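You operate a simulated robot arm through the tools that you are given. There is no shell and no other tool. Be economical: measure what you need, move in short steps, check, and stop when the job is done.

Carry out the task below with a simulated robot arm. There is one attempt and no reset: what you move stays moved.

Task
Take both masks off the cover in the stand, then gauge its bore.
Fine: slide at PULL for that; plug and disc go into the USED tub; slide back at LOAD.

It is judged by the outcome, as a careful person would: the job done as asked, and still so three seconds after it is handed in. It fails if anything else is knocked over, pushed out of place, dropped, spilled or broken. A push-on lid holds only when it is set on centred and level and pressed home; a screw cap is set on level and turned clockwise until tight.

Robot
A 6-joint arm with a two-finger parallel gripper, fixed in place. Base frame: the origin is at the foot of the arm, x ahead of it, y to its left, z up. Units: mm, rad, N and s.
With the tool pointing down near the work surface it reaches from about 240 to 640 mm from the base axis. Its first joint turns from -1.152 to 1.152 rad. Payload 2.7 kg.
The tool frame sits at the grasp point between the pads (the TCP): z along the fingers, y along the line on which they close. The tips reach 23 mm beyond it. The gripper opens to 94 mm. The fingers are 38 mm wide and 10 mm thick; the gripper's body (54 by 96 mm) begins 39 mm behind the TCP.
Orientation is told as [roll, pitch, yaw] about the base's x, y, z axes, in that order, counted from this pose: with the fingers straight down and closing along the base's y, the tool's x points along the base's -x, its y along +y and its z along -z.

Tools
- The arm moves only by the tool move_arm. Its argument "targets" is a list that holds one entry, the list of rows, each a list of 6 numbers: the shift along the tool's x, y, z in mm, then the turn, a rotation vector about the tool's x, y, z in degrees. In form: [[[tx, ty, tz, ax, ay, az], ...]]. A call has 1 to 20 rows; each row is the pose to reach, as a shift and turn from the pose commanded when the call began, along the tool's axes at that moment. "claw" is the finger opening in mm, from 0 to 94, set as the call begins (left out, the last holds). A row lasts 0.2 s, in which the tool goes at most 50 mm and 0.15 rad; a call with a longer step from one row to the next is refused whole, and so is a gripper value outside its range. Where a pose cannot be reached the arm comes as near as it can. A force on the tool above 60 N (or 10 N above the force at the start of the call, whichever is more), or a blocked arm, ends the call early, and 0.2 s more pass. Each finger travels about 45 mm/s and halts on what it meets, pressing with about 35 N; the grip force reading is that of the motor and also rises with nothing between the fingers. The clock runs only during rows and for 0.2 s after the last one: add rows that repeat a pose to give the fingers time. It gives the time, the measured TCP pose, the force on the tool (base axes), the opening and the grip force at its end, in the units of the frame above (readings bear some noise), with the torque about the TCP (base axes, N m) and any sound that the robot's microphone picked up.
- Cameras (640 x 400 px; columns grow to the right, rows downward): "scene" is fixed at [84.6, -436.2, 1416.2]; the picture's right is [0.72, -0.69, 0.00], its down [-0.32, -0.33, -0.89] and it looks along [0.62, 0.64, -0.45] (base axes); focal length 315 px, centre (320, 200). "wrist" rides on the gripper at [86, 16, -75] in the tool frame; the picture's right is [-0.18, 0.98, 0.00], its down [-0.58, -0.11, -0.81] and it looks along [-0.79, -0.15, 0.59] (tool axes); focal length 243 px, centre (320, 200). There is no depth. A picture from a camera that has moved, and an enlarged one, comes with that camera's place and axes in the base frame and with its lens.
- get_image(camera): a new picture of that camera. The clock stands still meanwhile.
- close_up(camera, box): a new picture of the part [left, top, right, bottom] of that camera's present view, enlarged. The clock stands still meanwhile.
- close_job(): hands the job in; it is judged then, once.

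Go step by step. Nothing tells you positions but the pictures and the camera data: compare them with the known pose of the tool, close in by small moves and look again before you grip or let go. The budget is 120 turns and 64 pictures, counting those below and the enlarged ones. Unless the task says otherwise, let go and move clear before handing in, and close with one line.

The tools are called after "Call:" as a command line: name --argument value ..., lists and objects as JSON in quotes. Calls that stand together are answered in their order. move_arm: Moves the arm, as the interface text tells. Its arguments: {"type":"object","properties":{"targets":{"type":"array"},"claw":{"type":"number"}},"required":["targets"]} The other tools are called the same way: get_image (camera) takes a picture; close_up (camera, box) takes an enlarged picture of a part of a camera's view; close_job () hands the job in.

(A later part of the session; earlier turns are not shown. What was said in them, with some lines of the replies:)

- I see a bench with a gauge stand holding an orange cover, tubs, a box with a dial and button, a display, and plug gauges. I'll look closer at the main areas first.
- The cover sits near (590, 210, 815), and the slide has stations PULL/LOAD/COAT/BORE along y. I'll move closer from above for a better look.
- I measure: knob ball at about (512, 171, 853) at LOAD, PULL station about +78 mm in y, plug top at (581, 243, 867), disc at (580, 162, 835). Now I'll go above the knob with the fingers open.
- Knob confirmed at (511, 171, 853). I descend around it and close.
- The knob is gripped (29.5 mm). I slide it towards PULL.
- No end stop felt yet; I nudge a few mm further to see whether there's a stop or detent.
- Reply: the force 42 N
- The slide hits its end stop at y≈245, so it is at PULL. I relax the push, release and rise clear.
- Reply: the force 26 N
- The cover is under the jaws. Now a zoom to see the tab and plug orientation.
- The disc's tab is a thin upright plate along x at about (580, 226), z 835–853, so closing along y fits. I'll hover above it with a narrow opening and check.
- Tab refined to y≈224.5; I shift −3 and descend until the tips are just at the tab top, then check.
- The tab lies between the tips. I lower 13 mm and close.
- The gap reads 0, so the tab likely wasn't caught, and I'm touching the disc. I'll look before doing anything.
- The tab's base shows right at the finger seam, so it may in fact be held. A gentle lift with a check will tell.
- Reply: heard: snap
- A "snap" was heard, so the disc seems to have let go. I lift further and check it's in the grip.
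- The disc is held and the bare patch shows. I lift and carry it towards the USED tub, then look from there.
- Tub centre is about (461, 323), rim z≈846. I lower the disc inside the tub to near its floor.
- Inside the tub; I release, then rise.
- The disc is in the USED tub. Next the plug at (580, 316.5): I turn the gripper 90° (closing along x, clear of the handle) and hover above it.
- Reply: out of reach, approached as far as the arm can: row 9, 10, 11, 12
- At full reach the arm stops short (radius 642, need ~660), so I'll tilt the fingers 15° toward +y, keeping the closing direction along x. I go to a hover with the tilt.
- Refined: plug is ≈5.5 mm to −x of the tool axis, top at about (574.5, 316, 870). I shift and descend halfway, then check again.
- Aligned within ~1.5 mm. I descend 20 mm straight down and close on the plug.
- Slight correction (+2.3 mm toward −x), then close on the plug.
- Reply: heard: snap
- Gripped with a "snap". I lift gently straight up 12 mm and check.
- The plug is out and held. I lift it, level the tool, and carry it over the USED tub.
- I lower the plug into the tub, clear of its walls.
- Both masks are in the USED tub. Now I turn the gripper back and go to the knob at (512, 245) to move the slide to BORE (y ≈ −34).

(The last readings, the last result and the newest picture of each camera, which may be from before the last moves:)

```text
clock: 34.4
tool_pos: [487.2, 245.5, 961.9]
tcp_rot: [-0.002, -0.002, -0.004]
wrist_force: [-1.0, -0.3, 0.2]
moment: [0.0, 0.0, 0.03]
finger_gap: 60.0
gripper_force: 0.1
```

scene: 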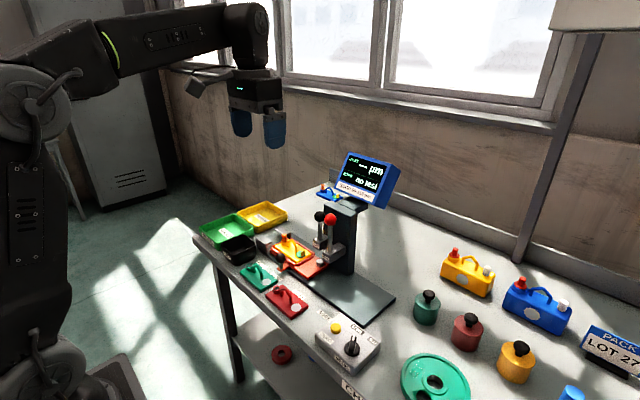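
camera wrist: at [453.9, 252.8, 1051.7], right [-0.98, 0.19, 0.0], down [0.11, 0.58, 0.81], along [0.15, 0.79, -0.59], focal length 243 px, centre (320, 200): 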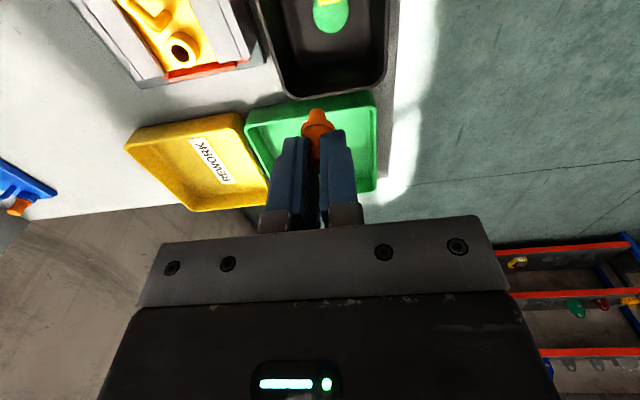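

I tilt the tool 15° (top leaning to the base, clear of the lever balls), narrow the opening to stay off the tub, and come down on the knob.

Call:
move_arm --targets '[[[-8, 0, 15, 0, -5, 0], [-17, 0, 30, 0, -10, 0], [-25, 0, 45, 0, -15, 0], [-25, 0, 55, 0, -15, 0], [-25, 0, 55, 0, -15, 0]]]' --claw 42

Call:
get_image --camera "wrist"

```text
clock: 35.6
tool_pos: [511.6, 246.6, 906.8]
tcp_rot: [-0.001, -0.263, -0.001]
wrist_force: [0.6, -0.1, -0.2]
moment: [0.02, 0.01, 0.0]
finger_gap: 41.9
gripper_force: 0.0
```

```text
20 pictures are left
camera wrist: at [409.4, 263.4, 959.2], right [0.18, 0.98, 0.05], down [0.35, -0.11, 0.93], along [0.92, -0.15, -0.36], focal length 243 px, centre (320, 200)
```

wrist: 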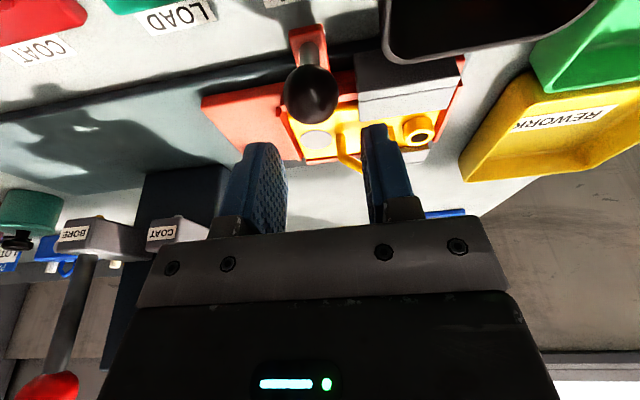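

Ball is ~2.5 mm to −y; I correct, descend and grip.

Call:
move_arm --targets '[[[0, -2.5, 0, 0, 0, 0], [5, -2.5, 18.6, 0, 0, 0], [10, -2.5, 37, 0, 0, 0], [13.5, -2.5, 50.2, 0, 0, 0], [13.5, -2.5, 50.2, 0, 0, 0]]]'

Call:
move_arm --targets '[[[0, 0, 0, 0, 0, 0], [0, 0, 0, 0, 0, 0], [0, 0, 0, 0, 0, 0]]]' --claw 20

```text
clock: 36.6
tool_pos: [513.5, 244.9, 867.3]
tcp_rot: [0.002, -0.267, 0.002]
wrist_force: [-20.4, -10.1, 19.0]
moment: [0.29, 0.25, 0.47]
finger_gap: 37.8
gripper_force: 0.0
stopped in row 4: the force on the tool passed its limit at 80 N (the readings are from after the stop); the commanded pose is now the measured one
```

```text
clock: 37.4
tool_pos: [514.3, 247.0, 867.6]
tcp_rot: [0.005, -0.272, 0.004]
wrist_force: [-31.1, 1.8, 26.4]
moment: [0.8, 0.36, 0.74]
finger_gap: 33.3
gripper_force: 15.1
```

Something was touched — likely the tilted fingertip against the near jaw. I open slightly, back off upward and look.

Call:
move_arm --targets '[[[0, 0, 0, 0, 0, 0], [-2.6, 0, -9.7, 0, 0, 0], [-6.5, 0, -24, 0, 0, 0], [-13, 0, -48, 0, 0, 0]]]' --claw 42

Call:
close_up --camera "scene" --box '[210, 190, 330, 290]'

Call:
close_up --camera "wrist" --box '[180, 0, 480, 200]'

```text
clock: 38.4
tool_pos: [513.7, 244.6, 915.3]
tcp_rot: [0.002, -0.271, 0.0]
wrist_force: [-0.4, -0.2, -0.8]
moment: [-0.03, 0.0, -0.02]
finger_gap: 42.1
gripper_force: 0.0
```

```text
4.00 times, centred on (270, 240) of scene
camera zoom: at [84.6, -436.2, 1416.2], right [0.72, -0.69, 0.0], down [-0.32, -0.33, -0.89], along [0.62, 0.64, -0.45], focal length 1261 px, centre (520, 40)
```

zoom: 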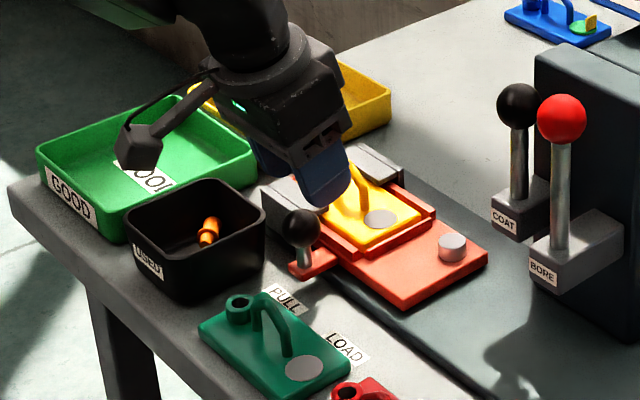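

```text
2.00 times, centred on (330, 100) of wrist
camera zoom: at [410.6, 261.9, 966.0], right [0.18, 0.98, 0.05], down [0.35, -0.11, 0.93], along [0.92, -0.15, -0.36], focal length 485 px, centre (300, 400)
```

zoom: 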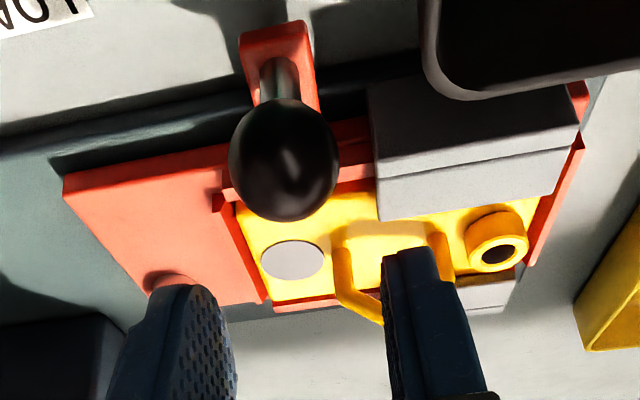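

All is in place; the near jaw (y ≥ 270) lies under the +y finger. I'll use an untilted, higher grip (tips above the jaw top) for the first part of the slide.

Call:
move_arm --targets '[[[0, -1, 0, 0, 5, 0], [0, -1, 0, 0, 10, 0], [0, -1, 0, 0, 15.3, 0], [4.5, -1, 17, 0, 15.3, 0], [9, -1, 33.5, 0, 15.3, 0], [12, -1, 44.5, 0, 15.3, 0], [12, -1, 44.5, 0, 15.3, 0]]]' --claw 38

Call:
move_arm --targets '[[[0, 0, 0, 0, 0, 0], [0, 0, 0, 0, 0, 0], [0, 0, 0, 0, 0, 0]]]' --claw 20

```text
clock: 40.0
tool_pos: [514.8, 243.2, 868.6]
tcp_rot: [0.003, -0.002, 0.002]
wrist_force: [0.1, -0.1, -0.9]
moment: [0.0, 0.0, -0.03]
finger_gap: 37.9
gripper_force: 0.0
```

```text
clock: 40.8
tool_pos: [515.5, 244.0, 868.6]
tcp_rot: [0.002, -0.003, 0.003]
wrist_force: [1.6, 1.5, -3.0]
moment: [0.06, -0.12, -0.04]
finger_gap: 29.1
gripper_force: 44.9
```

Gripped (29 mm). I drag the slide back toward LOAD.

Call:
move_arm --targets '[[[0, -6, 0, 0, 0, 0], [0, -18, 0, 0, 0, 0], [0, -32, 0, 0, 0, 0], [0, -46, 0, 0, 0, 0], [0, -60, 0, 0, 0, 0], [0, -73, 0, 0, 0, 0], [0, -73, 0, 0, 0, 0]]]'

Call:
close_up --camera "scene" --box '[240, 170, 400, 300]'

```text
clock: 42.4
tool_pos: [514.7, 170.5, 868.8]
tcp_rot: [0.0, -0.004, 0.001]
wrist_force: [15.0, -1.3, -2.1]
moment: [0.02, -0.76, 0.0]
finger_gap: 29.5
gripper_force: 45.2
```

```text
3.08 times, centred on (320, 235) of scene
camera zoom: at [85.0, -436.3, 1416.1], right [0.72, -0.69, 0.0], down [-0.32, -0.33, -0.89], along [0.62, 0.64, -0.45], focal length 970 px, centre (320, 92)
```

zoom: 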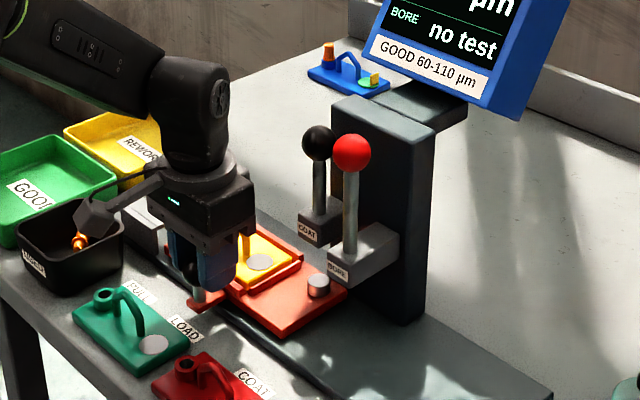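

At LOAD now. I open, tilt the tool 15° to keep the wrist clear of the lever balls, and regrip the knob for the run to BORE.

Call:
move_arm --targets '[[[0, 0, 0, 0, 0, 0], [0, 0, 0, 0, 0, 0], [0, 0, 0, 0, -5, 0], [1, 0, 2, 0, -10, 0], [2, 0, 4, 0, -15, 0], [2, 0, 6, 0, -15, 0]]]' --claw 48

Call:
move_arm --targets '[[[0, 0, 0, 0, 0, 0], [0, 0, 0, 0, 0, 0], [0, 0, 0, 0, 0, 0]]]' --claw 20

Call:
move_arm --targets '[[[0, -8, 0, 0, 0, 0], [0, -20, 0, 0, 0, 0], [0, -36, 0, 0, 0, 0], [0, -52, 0, 0, 0, 0], [0, -68, 0, 0, 0, 0], [0, -80, 0, 0, 0, 0]]]'

Call:
close_up --camera "scene" --box '[240, 150, 400, 300]'

```text
clock: 43.8
tool_pos: [513.1, 172.5, 864.1]
tcp_rot: [0.002, -0.266, 0.003]
wrist_force: [0.4, 0.3, 0.2]
moment: [0.0, -0.01, -0.01]
finger_gap: 47.9
gripper_force: 0.0
```

```text
clock: 44.6
tool_pos: [513.0, 171.1, 863.6]
tcp_rot: [0.0, -0.266, 0.003]
wrist_force: [-1.3, -3.3, 0.8]
moment: [-0.08, 0.0, -0.04]
finger_gap: 29.8
gripper_force: 44.8
```

```text
clock: 46.0
tool_pos: [512.4, 90.4, 862.7]
tcp_rot: [0.002, -0.265, 0.001]
wrist_force: [-3.1, 2.4, 1.4]
moment: [0.0, -0.68, 0.0]
finger_gap: 29.6
gripper_force: 45.3
```

```text
2.67 times, centred on (320, 225) of scene
camera zoom: at [84.5, -436.2, 1416.2], right [0.72, -0.69, 0.0], down [-0.31, -0.33, -0.89], along [0.62, 0.64, -0.45], focal length 840 px, centre (320, 133)
```

zoom: 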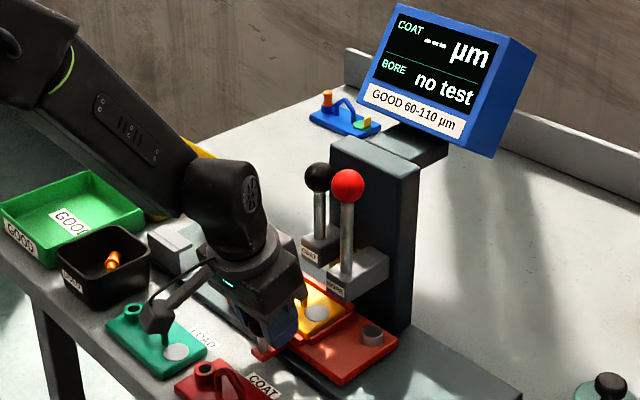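

Clear so far. I continue toward BORE.

Call:
move_arm --targets '[[[0, -15, 0, 0, 0, 0], [0, -31, 0, 0, 0, 0], [0, -47, 0, 0, 0, 0], [0, -63, 0, 0, 0, 0], [0, -79, 0, 0, 0, 0], [0, -95, 0, 0, 0, 0], [0, -107, 0, 0, 0, 0], [0, -117, 0, 0, 0, 0], [0, -117, 0, 0, 0, 0]]]'

Call:
close_up --camera "scene" --box '[240, 150, 420, 320]'

```text
clock: 48.0
tool_pos: [511.3, -25.7, 862.8]
tcp_rot: [0.003, -0.267, 0.001]
wrist_force: [18.3, -2.6, -14.2]
moment: [-0.09, -0.44, 0.07]
finger_gap: 29.4
gripper_force: 45.1
```

```text
2.35 times, centred on (330, 235) of scene
camera zoom: at [85.3, -436.3, 1416.1], right [0.72, -0.69, 0.0], down [-0.32, -0.33, -0.89], along [0.62, 0.64, -0.45], focal length 742 px, centre (296, 118)
```

zoom: 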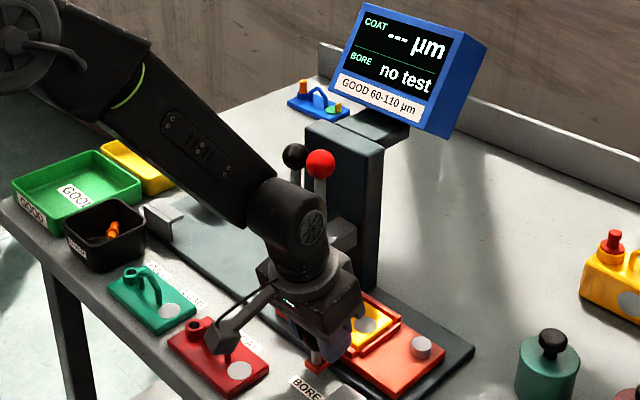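

Near the BORE mark; I creep further to feel for a stop or detent.

Call:
move_arm --targets '[[[0, -2, 0, 0, 0, 0], [0, -4, 0, 0, 0, 0], [0, -6, 0, 0, 0, 0], [0, -6, 0, 0, 0, 0]]]'

Call:
get_image --camera "wrist"

```text
clock: 49.0
tool_pos: [513.0, -30.0, 862.1]
tcp_rot: [0.003, -0.262, 0.002]
wrist_force: [-10.8, 11.4, 10.8]
moment: [0.26, 0.11, -0.11]
finger_gap: 29.4
gripper_force: 44.8
```

```text
14 pictures are left
camera wrist: at [410.6, -13.6, 916.0], right [0.18, 0.98, 0.05], down [0.35, -0.11, 0.93], along [0.92, -0.15, -0.37], focal length 243 px, centre (320, 200)
```

wrist: 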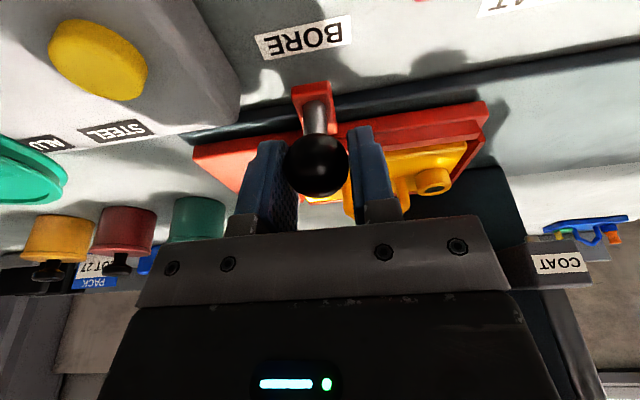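

Call:
move_arm --targets '[[[0, -2, 0, 0, 0, 0], [0, -4, 0, 0, 0, 0], [0, -4, 0, 0, 0, 0]]]'

```text
clock: 49.8
tool_pos: [514.3, -30.9, 863.7]
tcp_rot: [0.002, -0.265, 0.005]
wrist_force: [-13.8, 40.6, 14.5]
moment: [0.44, 0.85, -0.35]
finger_gap: 29.5
gripper_force: 44.4
```

The slide is against its end stop at BORE. I relax, release and retreat up and back.

Call:
move_arm --targets '[[[0, 4, 0, 0, 0, 0], [0, 4, 0, 0, 0, 0]]]'

Call:
move_arm --targets '[[[0, 0, 0, 0, 0, 0], [0, 0, 0, 0, 0, 0], [0, 0, 0, 0, 0, 0], [-5, 0, -20, 0, 0, 0], [-5, 0, -45, 0, 0, 0], [10, 0, -85, 0, 0, 0], [20, 0, -130, 0, 0, 0], [20, 0, -170, 0, 0, 0]]]' --claw 56

Call:
close_up --camera "scene" --box '[280, 150, 400, 300]'

Call:
get_image --camera "wrist"

```text
clock: 50.4
tool_pos: [513.6, -30.7, 863.9]
tcp_rot: [0.0, -0.263, 0.005]
wrist_force: [-21.9, 21.0, 19.2]
moment: [0.0, 0.05, 0.25]
finger_gap: 29.3
gripper_force: 45.2
```

```text
clock: 52.2
tool_pos: [451.0, -34.2, 1022.1]
tcp_rot: [0.001, -0.265, 0.002]
wrist_force: [-0.7, 0.3, 0.4]
moment: [-0.03, -0.02, 0.02]
finger_gap: 55.8
gripper_force: 0.1
```

```text
2.67 times, centred on (340, 225) of scene
camera zoom: at [84.6, -436.2, 1416.2], right [0.72, -0.69, 0.0], down [-0.31, -0.33, -0.89], along [0.62, 0.64, -0.45], focal length 840 px, centre (267, 133)
```

zoom: 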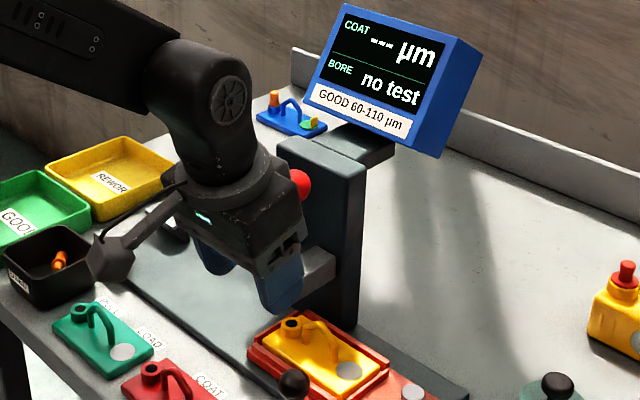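

```text
12 pictures are left
camera wrist: at [348.6, -16.5, 1074.2], right [0.18, 0.98, 0.05], down [0.35, -0.11, 0.93], along [0.92, -0.15, -0.36], focal length 243 px, centre (320, 200)
```

wrist: 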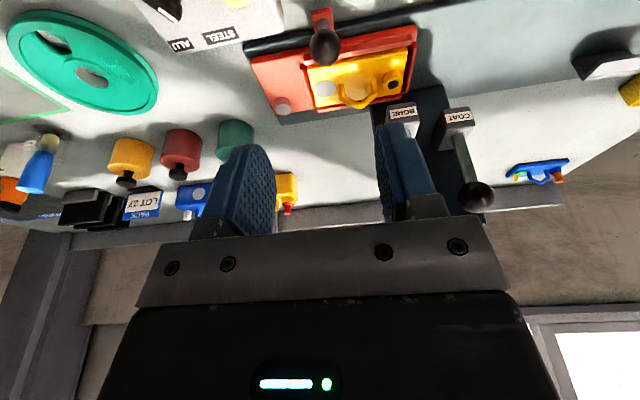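

The slide is at BORE with the cover's bore under the BORE head. Before touching the red-ball control I need to see how it works, so I move in front of it with fingers wide.

Call:
move_arm --targets '[[[6, 25, 16, 0, 0, 0], [12, 50, 32, 0, 0, 0], [18, 75, 47, 0, 0, 0], [18, 75, 47, 0, 0, 0], [18, 75, 47, 0, 0, 0]]]' --claw 94

Call:
close_up --camera "wrist" --box '[220, 40, 440, 240]'

```text
clock: 53.4
tool_pos: [446.7, 40.6, 971.0]
tcp_rot: [0.002, -0.266, 0.001]
wrist_force: [-0.6, -0.2, 0.6]
moment: [0.0, -0.01, 0.03]
finger_gap: 93.9
gripper_force: 0.0
```

```text
2.00 times, centred on (330, 140) of wrist
camera zoom: at [343.0, 57.6, 1023.9], right [0.18, 0.98, 0.05], down [0.35, -0.11, 0.93], along [0.92, -0.15, -0.36], focal length 485 px, centre (300, 320)
```

zoom: 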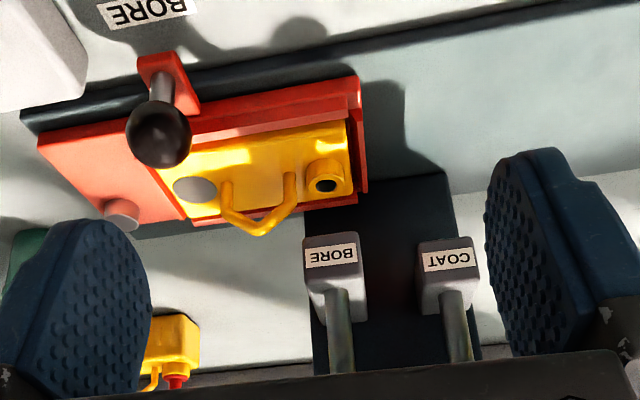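

The red-ball rod stands vertically right over the bore at (580, 40), ball at z≈1009, so it looks like a plunger. I'll rise, level the tool, close the fingers, and hover above the ball.

Call:
move_arm --targets '[[[-12, 0, -45, 0, 0, 0], [-24, 0, -88, 0, 0, 0], [-36, 0, -104, 0, 3, 0], [-72, 0, -95, 0, 6, 0], [-104, 0, -86, 0, 9, 0], [-135, 0, -78, 0, 12, 0], [-157, 0, -72, 0, 15, 0], [-157, 0, -72, 0, 15.2, 0]]]' --claw 0

Call:
get_image --camera "wrist"

Call:
close_up --camera "scene" --box '[270, 110, 410, 270]'

```text
clock: 55.2
tool_pos: [578.5, 44.0, 1082.4]
tcp_rot: [0.003, 0.004, 0.002]
wrist_force: [-0.2, -0.1, -0.6]
moment: [0.02, 0.02, 0.03]
finger_gap: 0.0
gripper_force: 35.1
```

```text
10 pictures are left
camera wrist: at [492.4, 59.7, 1160.2], right [0.18, 0.98, 0.0], down [0.58, -0.11, 0.8], along [0.79, -0.15, -0.59], focal length 243 px, centre (320, 200)
```

wrist: 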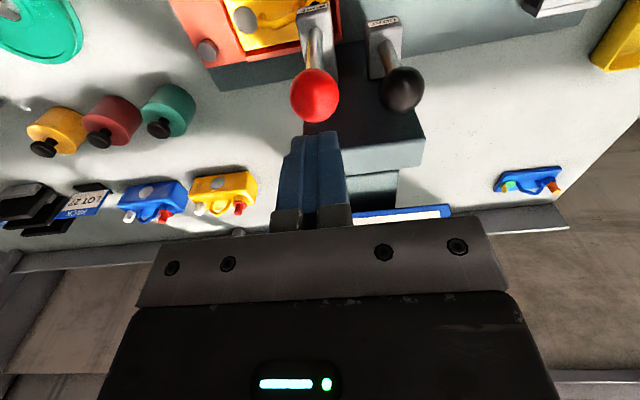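

```text
2.50 times, centred on (340, 190) of scene
camera zoom: at [84.7, -436.2, 1416.2], right [0.72, -0.69, 0.0], down [-0.32, -0.33, -0.89], along [0.62, 0.64, -0.45], focal length 788 px, centre (270, 225)
```

zoom: 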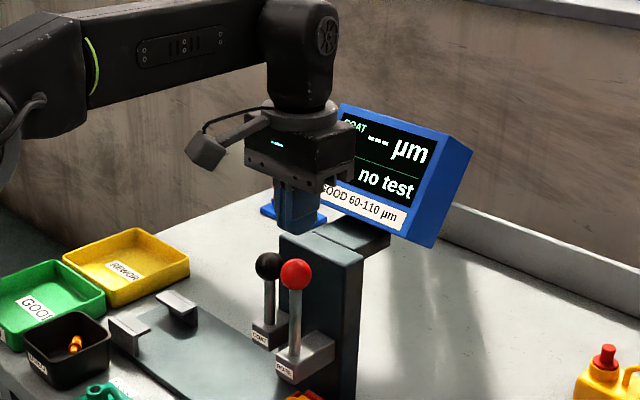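

The ball is at (577.5, 40.6). I press down slowly from above and watch force and motion.

Call:
move_arm --targets '[[[0, -2.5, 12, 0, 0, 0], [0, -2.5, 24, 0, 0, 0], [0, -2.5, 32, 0, 0, 0], [0, -2.5, 37, 0, 0, 0], [0, -2.5, 42, 0, 0, 0], [0, -2.5, 46, 0, 0, 0]]]'

```text
clock: 56.6
tool_pos: [577.1, 40.0, 1036.7]
tcp_rot: [0.001, 0.0, 0.002]
wrist_force: [-0.1, -0.3, 1.7]
moment: [-0.02, -0.02, -0.02]
finger_gap: 0.3
gripper_force: 35.1
```

Call:
move_arm --targets '[[[0, 0, 5, 0, 0, 0], [0, 0, 10, 0, 0, 0], [0, 0, 15, 0, 0, 0], [0, 0, 20, 0, 0, 0]]]'

Call:
close_up --camera "scene" --box '[290, 130, 410, 270]'

```text
clock: 57.6
tool_pos: [577.3, 41.0, 1017.5]
tcp_rot: [0.004, 0.001, 0.001]
wrist_force: [-0.1, 2.4, 4.4]
moment: [0.09, 0.03, -0.02]
finger_gap: 0.8
gripper_force: 34.6
```

```text
2.86 times, centred on (350, 200) of scene
camera zoom: at [84.6, -436.2, 1416.2], right [0.72, -0.69, 0.0], down [-0.31, -0.33, -0.89], along [0.62, 0.64, -0.45], focal length 901 px, centre (234, 200)
```

zoom: 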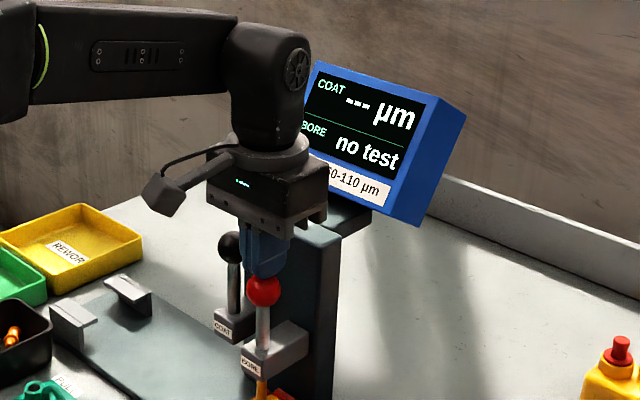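

It's a plunger: the ball is going down under light force. I continue pressing until it bottoms.

Call:
move_arm --targets '[[[0, 0, 6, 0, 0, 0], [0, 0, 12, 0, 0, 0], [0, 0, 18, 0, 0, 0], [0, 0, 24, 0, 0, 0], [0, 0, 30, 0, 0, 0]]]'

```text
clock: 58.6
tool_pos: [578.6, 40.2, 1008.5]
tcp_rot: [0.004, -0.019, 0.001]
wrist_force: [-2.0, 0.2, 7.9]
moment: [0.03, 0.08, 0.02]
finger_gap: 0.0
gripper_force: 34.7
stopped in row 4: the force on the tool passed its limit at 64 N (the readings are from after the stop); the commanded pose is now the measured one
```

It stopped hard after about 40 mm of travel. I check the display.

Call:
close_up --camera "scene" --box '[290, 130, 410, 270]'

```text
2.86 times, centred on (350, 200) of scene
camera zoom: at [84.4, -436.2, 1416.2], right [0.72, -0.69, 0.0], down [-0.31, -0.33, -0.89], along [0.62, 0.64, -0.45], focal length 901 px, centre (234, 200)
```

zoom: 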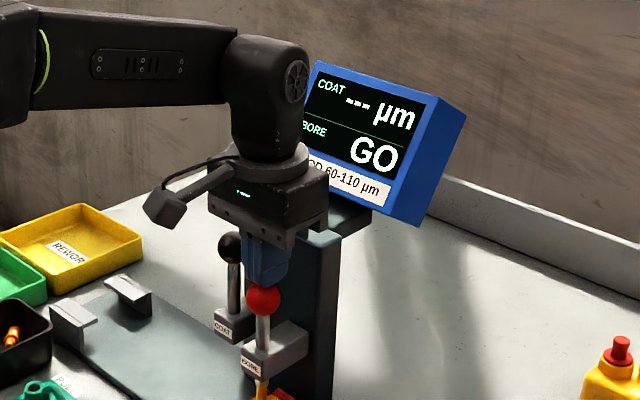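

The display reads BORE "GO": the bore is gauged. I let the plunger rise slowly and move clear.

Call:
move_arm --targets '[[[0, 0, -8, 0, 0, 0], [0, 0, -16, 0, 0, 0], [0, 0, -26, 0, 0, 0], [0, 0, -40, 0, 0, 0], [0, 0, -60, 0, 0, 0], [0, 0, -90, 0, 0, 0]]]'

Call:
close_up --camera "scene" --box '[270, 110, 410, 310]'

```text
clock: 60.0
tool_pos: [576.7, 40.3, 1094.6]
tcp_rot: [0.002, -0.011, 0.002]
wrist_force: [-0.9, -0.1, -0.1]
moment: [-0.01, 0.01, 0.01]
finger_gap: 0.1
gripper_force: 34.4
```

```text
2.00 times, centred on (340, 210) of scene
camera zoom: at [84.6, -436.2, 1416.2], right [0.72, -0.69, 0.0], down [-0.32, -0.33, -0.89], along [0.62, 0.64, -0.45], focal length 630 px, centre (280, 180)
```

zoom: 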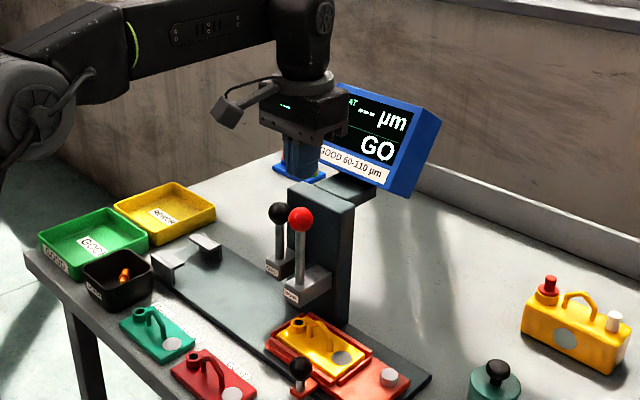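

The plunger is back up and "GO" stays shown. Now I return to the knob at (512, −31) with the same tilt to bring the slide back to LOAD.

Call:
move_arm --targets '[[[40, -20, 0, 0, -4, 0], [80, -45, 0, 0, -9, 0], [110, -71, 10, 0, -14.5, 0], [110, -71, 55, 0, -14.5, 0], [110, -71, 100, 0, -14.5, 0], [95, -71, 140, 0, -14.5, 0], [75, -71, 175, 0, -14.5, 0], [64, -71, 188, 0, -14.5, 0], [64, -71, 188, 0, -14.5, 0]]]' --claw 56

Call:
get_image --camera "wrist"

```text
clock: 62.0
tool_pos: [517.0, -32.0, 909.0]
tcp_rot: [0.001, -0.27, 0.002]
wrist_force: [-0.8, -0.5, 0.1]
moment: [-0.02, -0.03, 0.02]
finger_gap: 56.3
gripper_force: 0.0
```

```text
5 pictures are left
camera wrist: at [413.1, -15.2, 960.8], right [0.18, 0.98, 0.05], down [0.35, -0.11, 0.93], along [0.92, -0.15, -0.36], focal length 243 px, centre (320, 200)
```

wrist: 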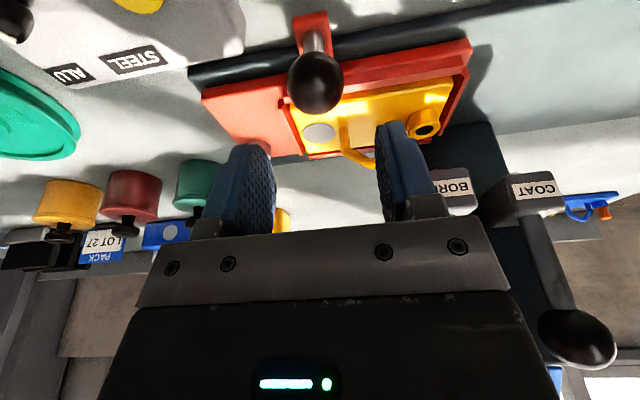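

Aligned with the ball; I descend, grip and drag to LOAD (y ≈ 171).

Call:
move_arm --targets '[[[5, 0, 14, 0, 0, 0], [10, 0, 29, 0, 0, 0], [15.8, 0, 43.4, 0, 0, 0], [15.8, 0, 43.4, 0, 0, 0]]]'

Call:
move_arm --targets '[[[0, 0, 0, 0, 0, 0], [0, 0, 0, 0, 0, 0], [0, 0, 0, 0, 0, 0]]]' --claw 20

```text
clock: 63.0
tool_pos: [513.4, -28.7, 859.7]
tcp_rot: [0.002, -0.269, 0.0]
wrist_force: [-0.3, -1.3, 0.0]
moment: [0.0, -0.01, 0.01]
finger_gap: 56.1
gripper_force: 0.1
```

```text
clock: 63.8
tool_pos: [513.2, -30.8, 860.4]
tcp_rot: [0.003, -0.267, 0.002]
wrist_force: [1.0, 0.8, -1.5]
moment: [0.01, -0.05, 0.03]
finger_gap: 29.5
gripper_force: 44.6
```

Call:
move_arm --targets '[[[0, 8, 0, 0, 0, 0], [0, 23, 0, 0, 0, 0], [0, 39, 0, 0, 0, 0], [0, 55, 0, 0, 0, 0], [0, 71, 0, 0, 0, 0], [0, 87, 0, 0, 0, 0], [0, 103, 0, 0, 0, 0], [0, 119, 0, 0, 0, 0], [0, 135, 0, 0, 0, 0], [0, 151, 0, 0, 0, 0], [0, 167, 0, 0, 0, 0], [0, 182, 0, 0, 0, 0], [0, 194, 0, 0, 0, 0], [0, 202, 0, 0, 0, 0], [0, 202, 0, 0, 0, 0], [0, 202, 0, 0, 0, 0]]]'

Call:
get_image --camera "wrist"

```text
clock: 67.2
tool_pos: [512.2, 171.0, 861.7]
tcp_rot: [0.003, -0.272, 0.002]
wrist_force: [33.5, -3.9, -23.7]
moment: [-0.07, -0.35, 0.03]
finger_gap: 29.2
gripper_force: 45.4
```

```text
4 pictures are left
camera wrist: at [410.1, 188.3, 912.4], right [0.18, 0.98, 0.05], down [0.35, -0.11, 0.93], along [0.92, -0.15, -0.36], focal length 243 px, centre (320, 200)
```

wrist: 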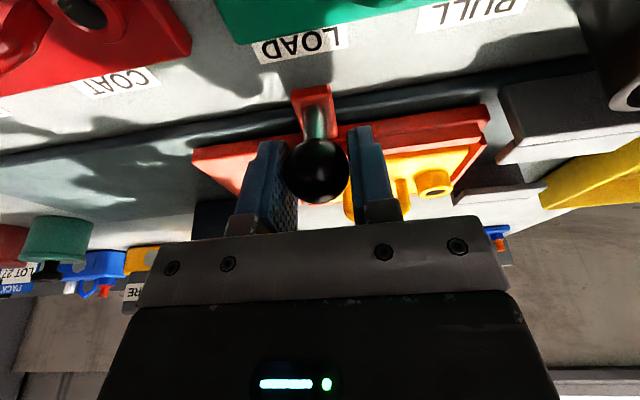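

The knob lines up with the LOAD label just as it did at BORE. I release and move clear.

Call:
move_arm --targets '[[[0, 0, 0, 0, 0, 0], [0, 0, 0, 0, 0, 0], [0, 0, 0, 0, 0, 0], [-5, 0, -20, 0, 0, 0], [-7, 0, -45, 0, 0, 0], [8, 0, -85, 0, 0, 0], [20, 0, -130, 0, 0, 0], [30, -10, -175, 0, 0, 0], [40, -40, -215, 0, 0, 0]]]' --claw 56

Call:
get_image --camera "scene"

Call:
close_up --camera "wrist" --box '[200, 0, 480, 180]'

```text
refused: row 9 steps farther than a row can; nothing moved
```

```text
3 pictures are left
```

scene: 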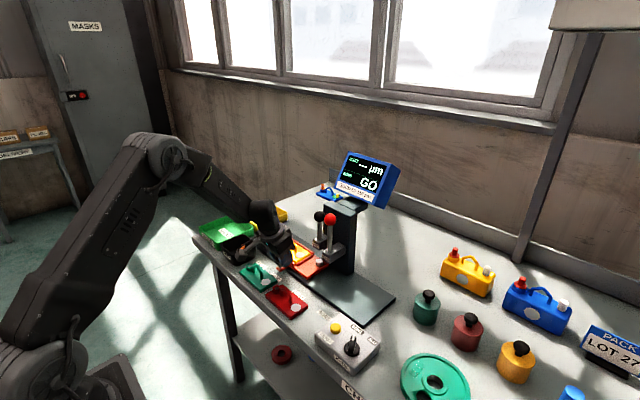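

```text
2.22 times, centred on (340, 90) of wrist
camera zoom: at [410.1, 188.3, 912.4], right [0.18, 0.98, 0.05], down [0.35, -0.11, 0.93], along [0.92, -0.15, -0.36], focal length 539 px, centre (276, 444)
```

zoom: 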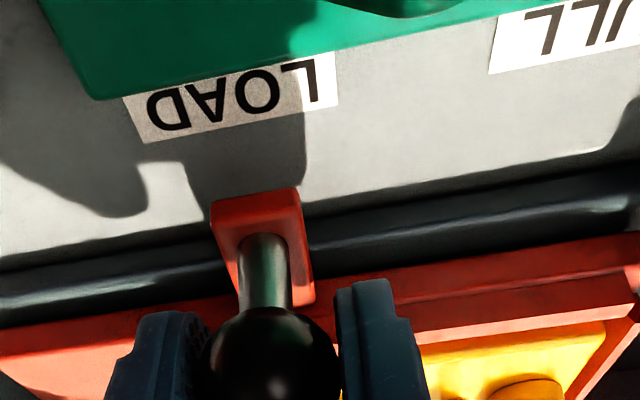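

That call was refused for one long step, and nothing moved. I repeat the release and retreat with shorter steps.

Call:
move_arm --targets '[[[0, 0, 0, 0, 0, 0], [0, 0, 0, 0, 0, 0], [0, 0, 0, 0, 0, 0], [-5, 0, -20, 0, 0, 0], [-7, 0, -45, 0, 0, 0], [6, 0, -85, 0, 0, 0], [16, 0, -125, 0, 0, 0], [26, 0, -165, 0, 0, 0], [36, 0, -205, 0, 0, 0], [50, 0, -205, 0, 0, 0]]]' --claw 56

Call:
close_up --camera "scene" --box '[190, 140, 410, 320]'

```text
clock: 69.4
tool_pos: [409.1, 170.2, 1045.6]
tcp_rot: [0.002, -0.27, 0.002]
wrist_force: [0.1, -0.7, -0.4]
moment: [0.03, -0.01, 0.0]
finger_gap: 55.9
gripper_force: 0.1
```

```text
2.22 times, centred on (300, 230) of scene
camera zoom: at [84.6, -436.2, 1416.2], right [0.72, -0.69, 0.0], down [-0.32, -0.33, -0.89], along [0.62, 0.64, -0.45], focal length 700 px, centre (364, 133)
```

zoom: 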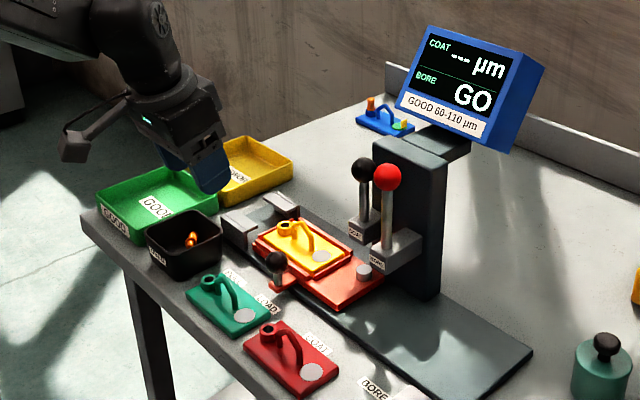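

The slide and tubs match the starting picture, the cover is unmasked, the masks are in USED, and the display reads BORE GO. I'm handing in.

Call:
close_job

```text
The job is handed in.
```

The job is done and handed in: the plug and disc are off the cover and in the USED tub, the bore gauged "GO", and the slide is back at LOAD.
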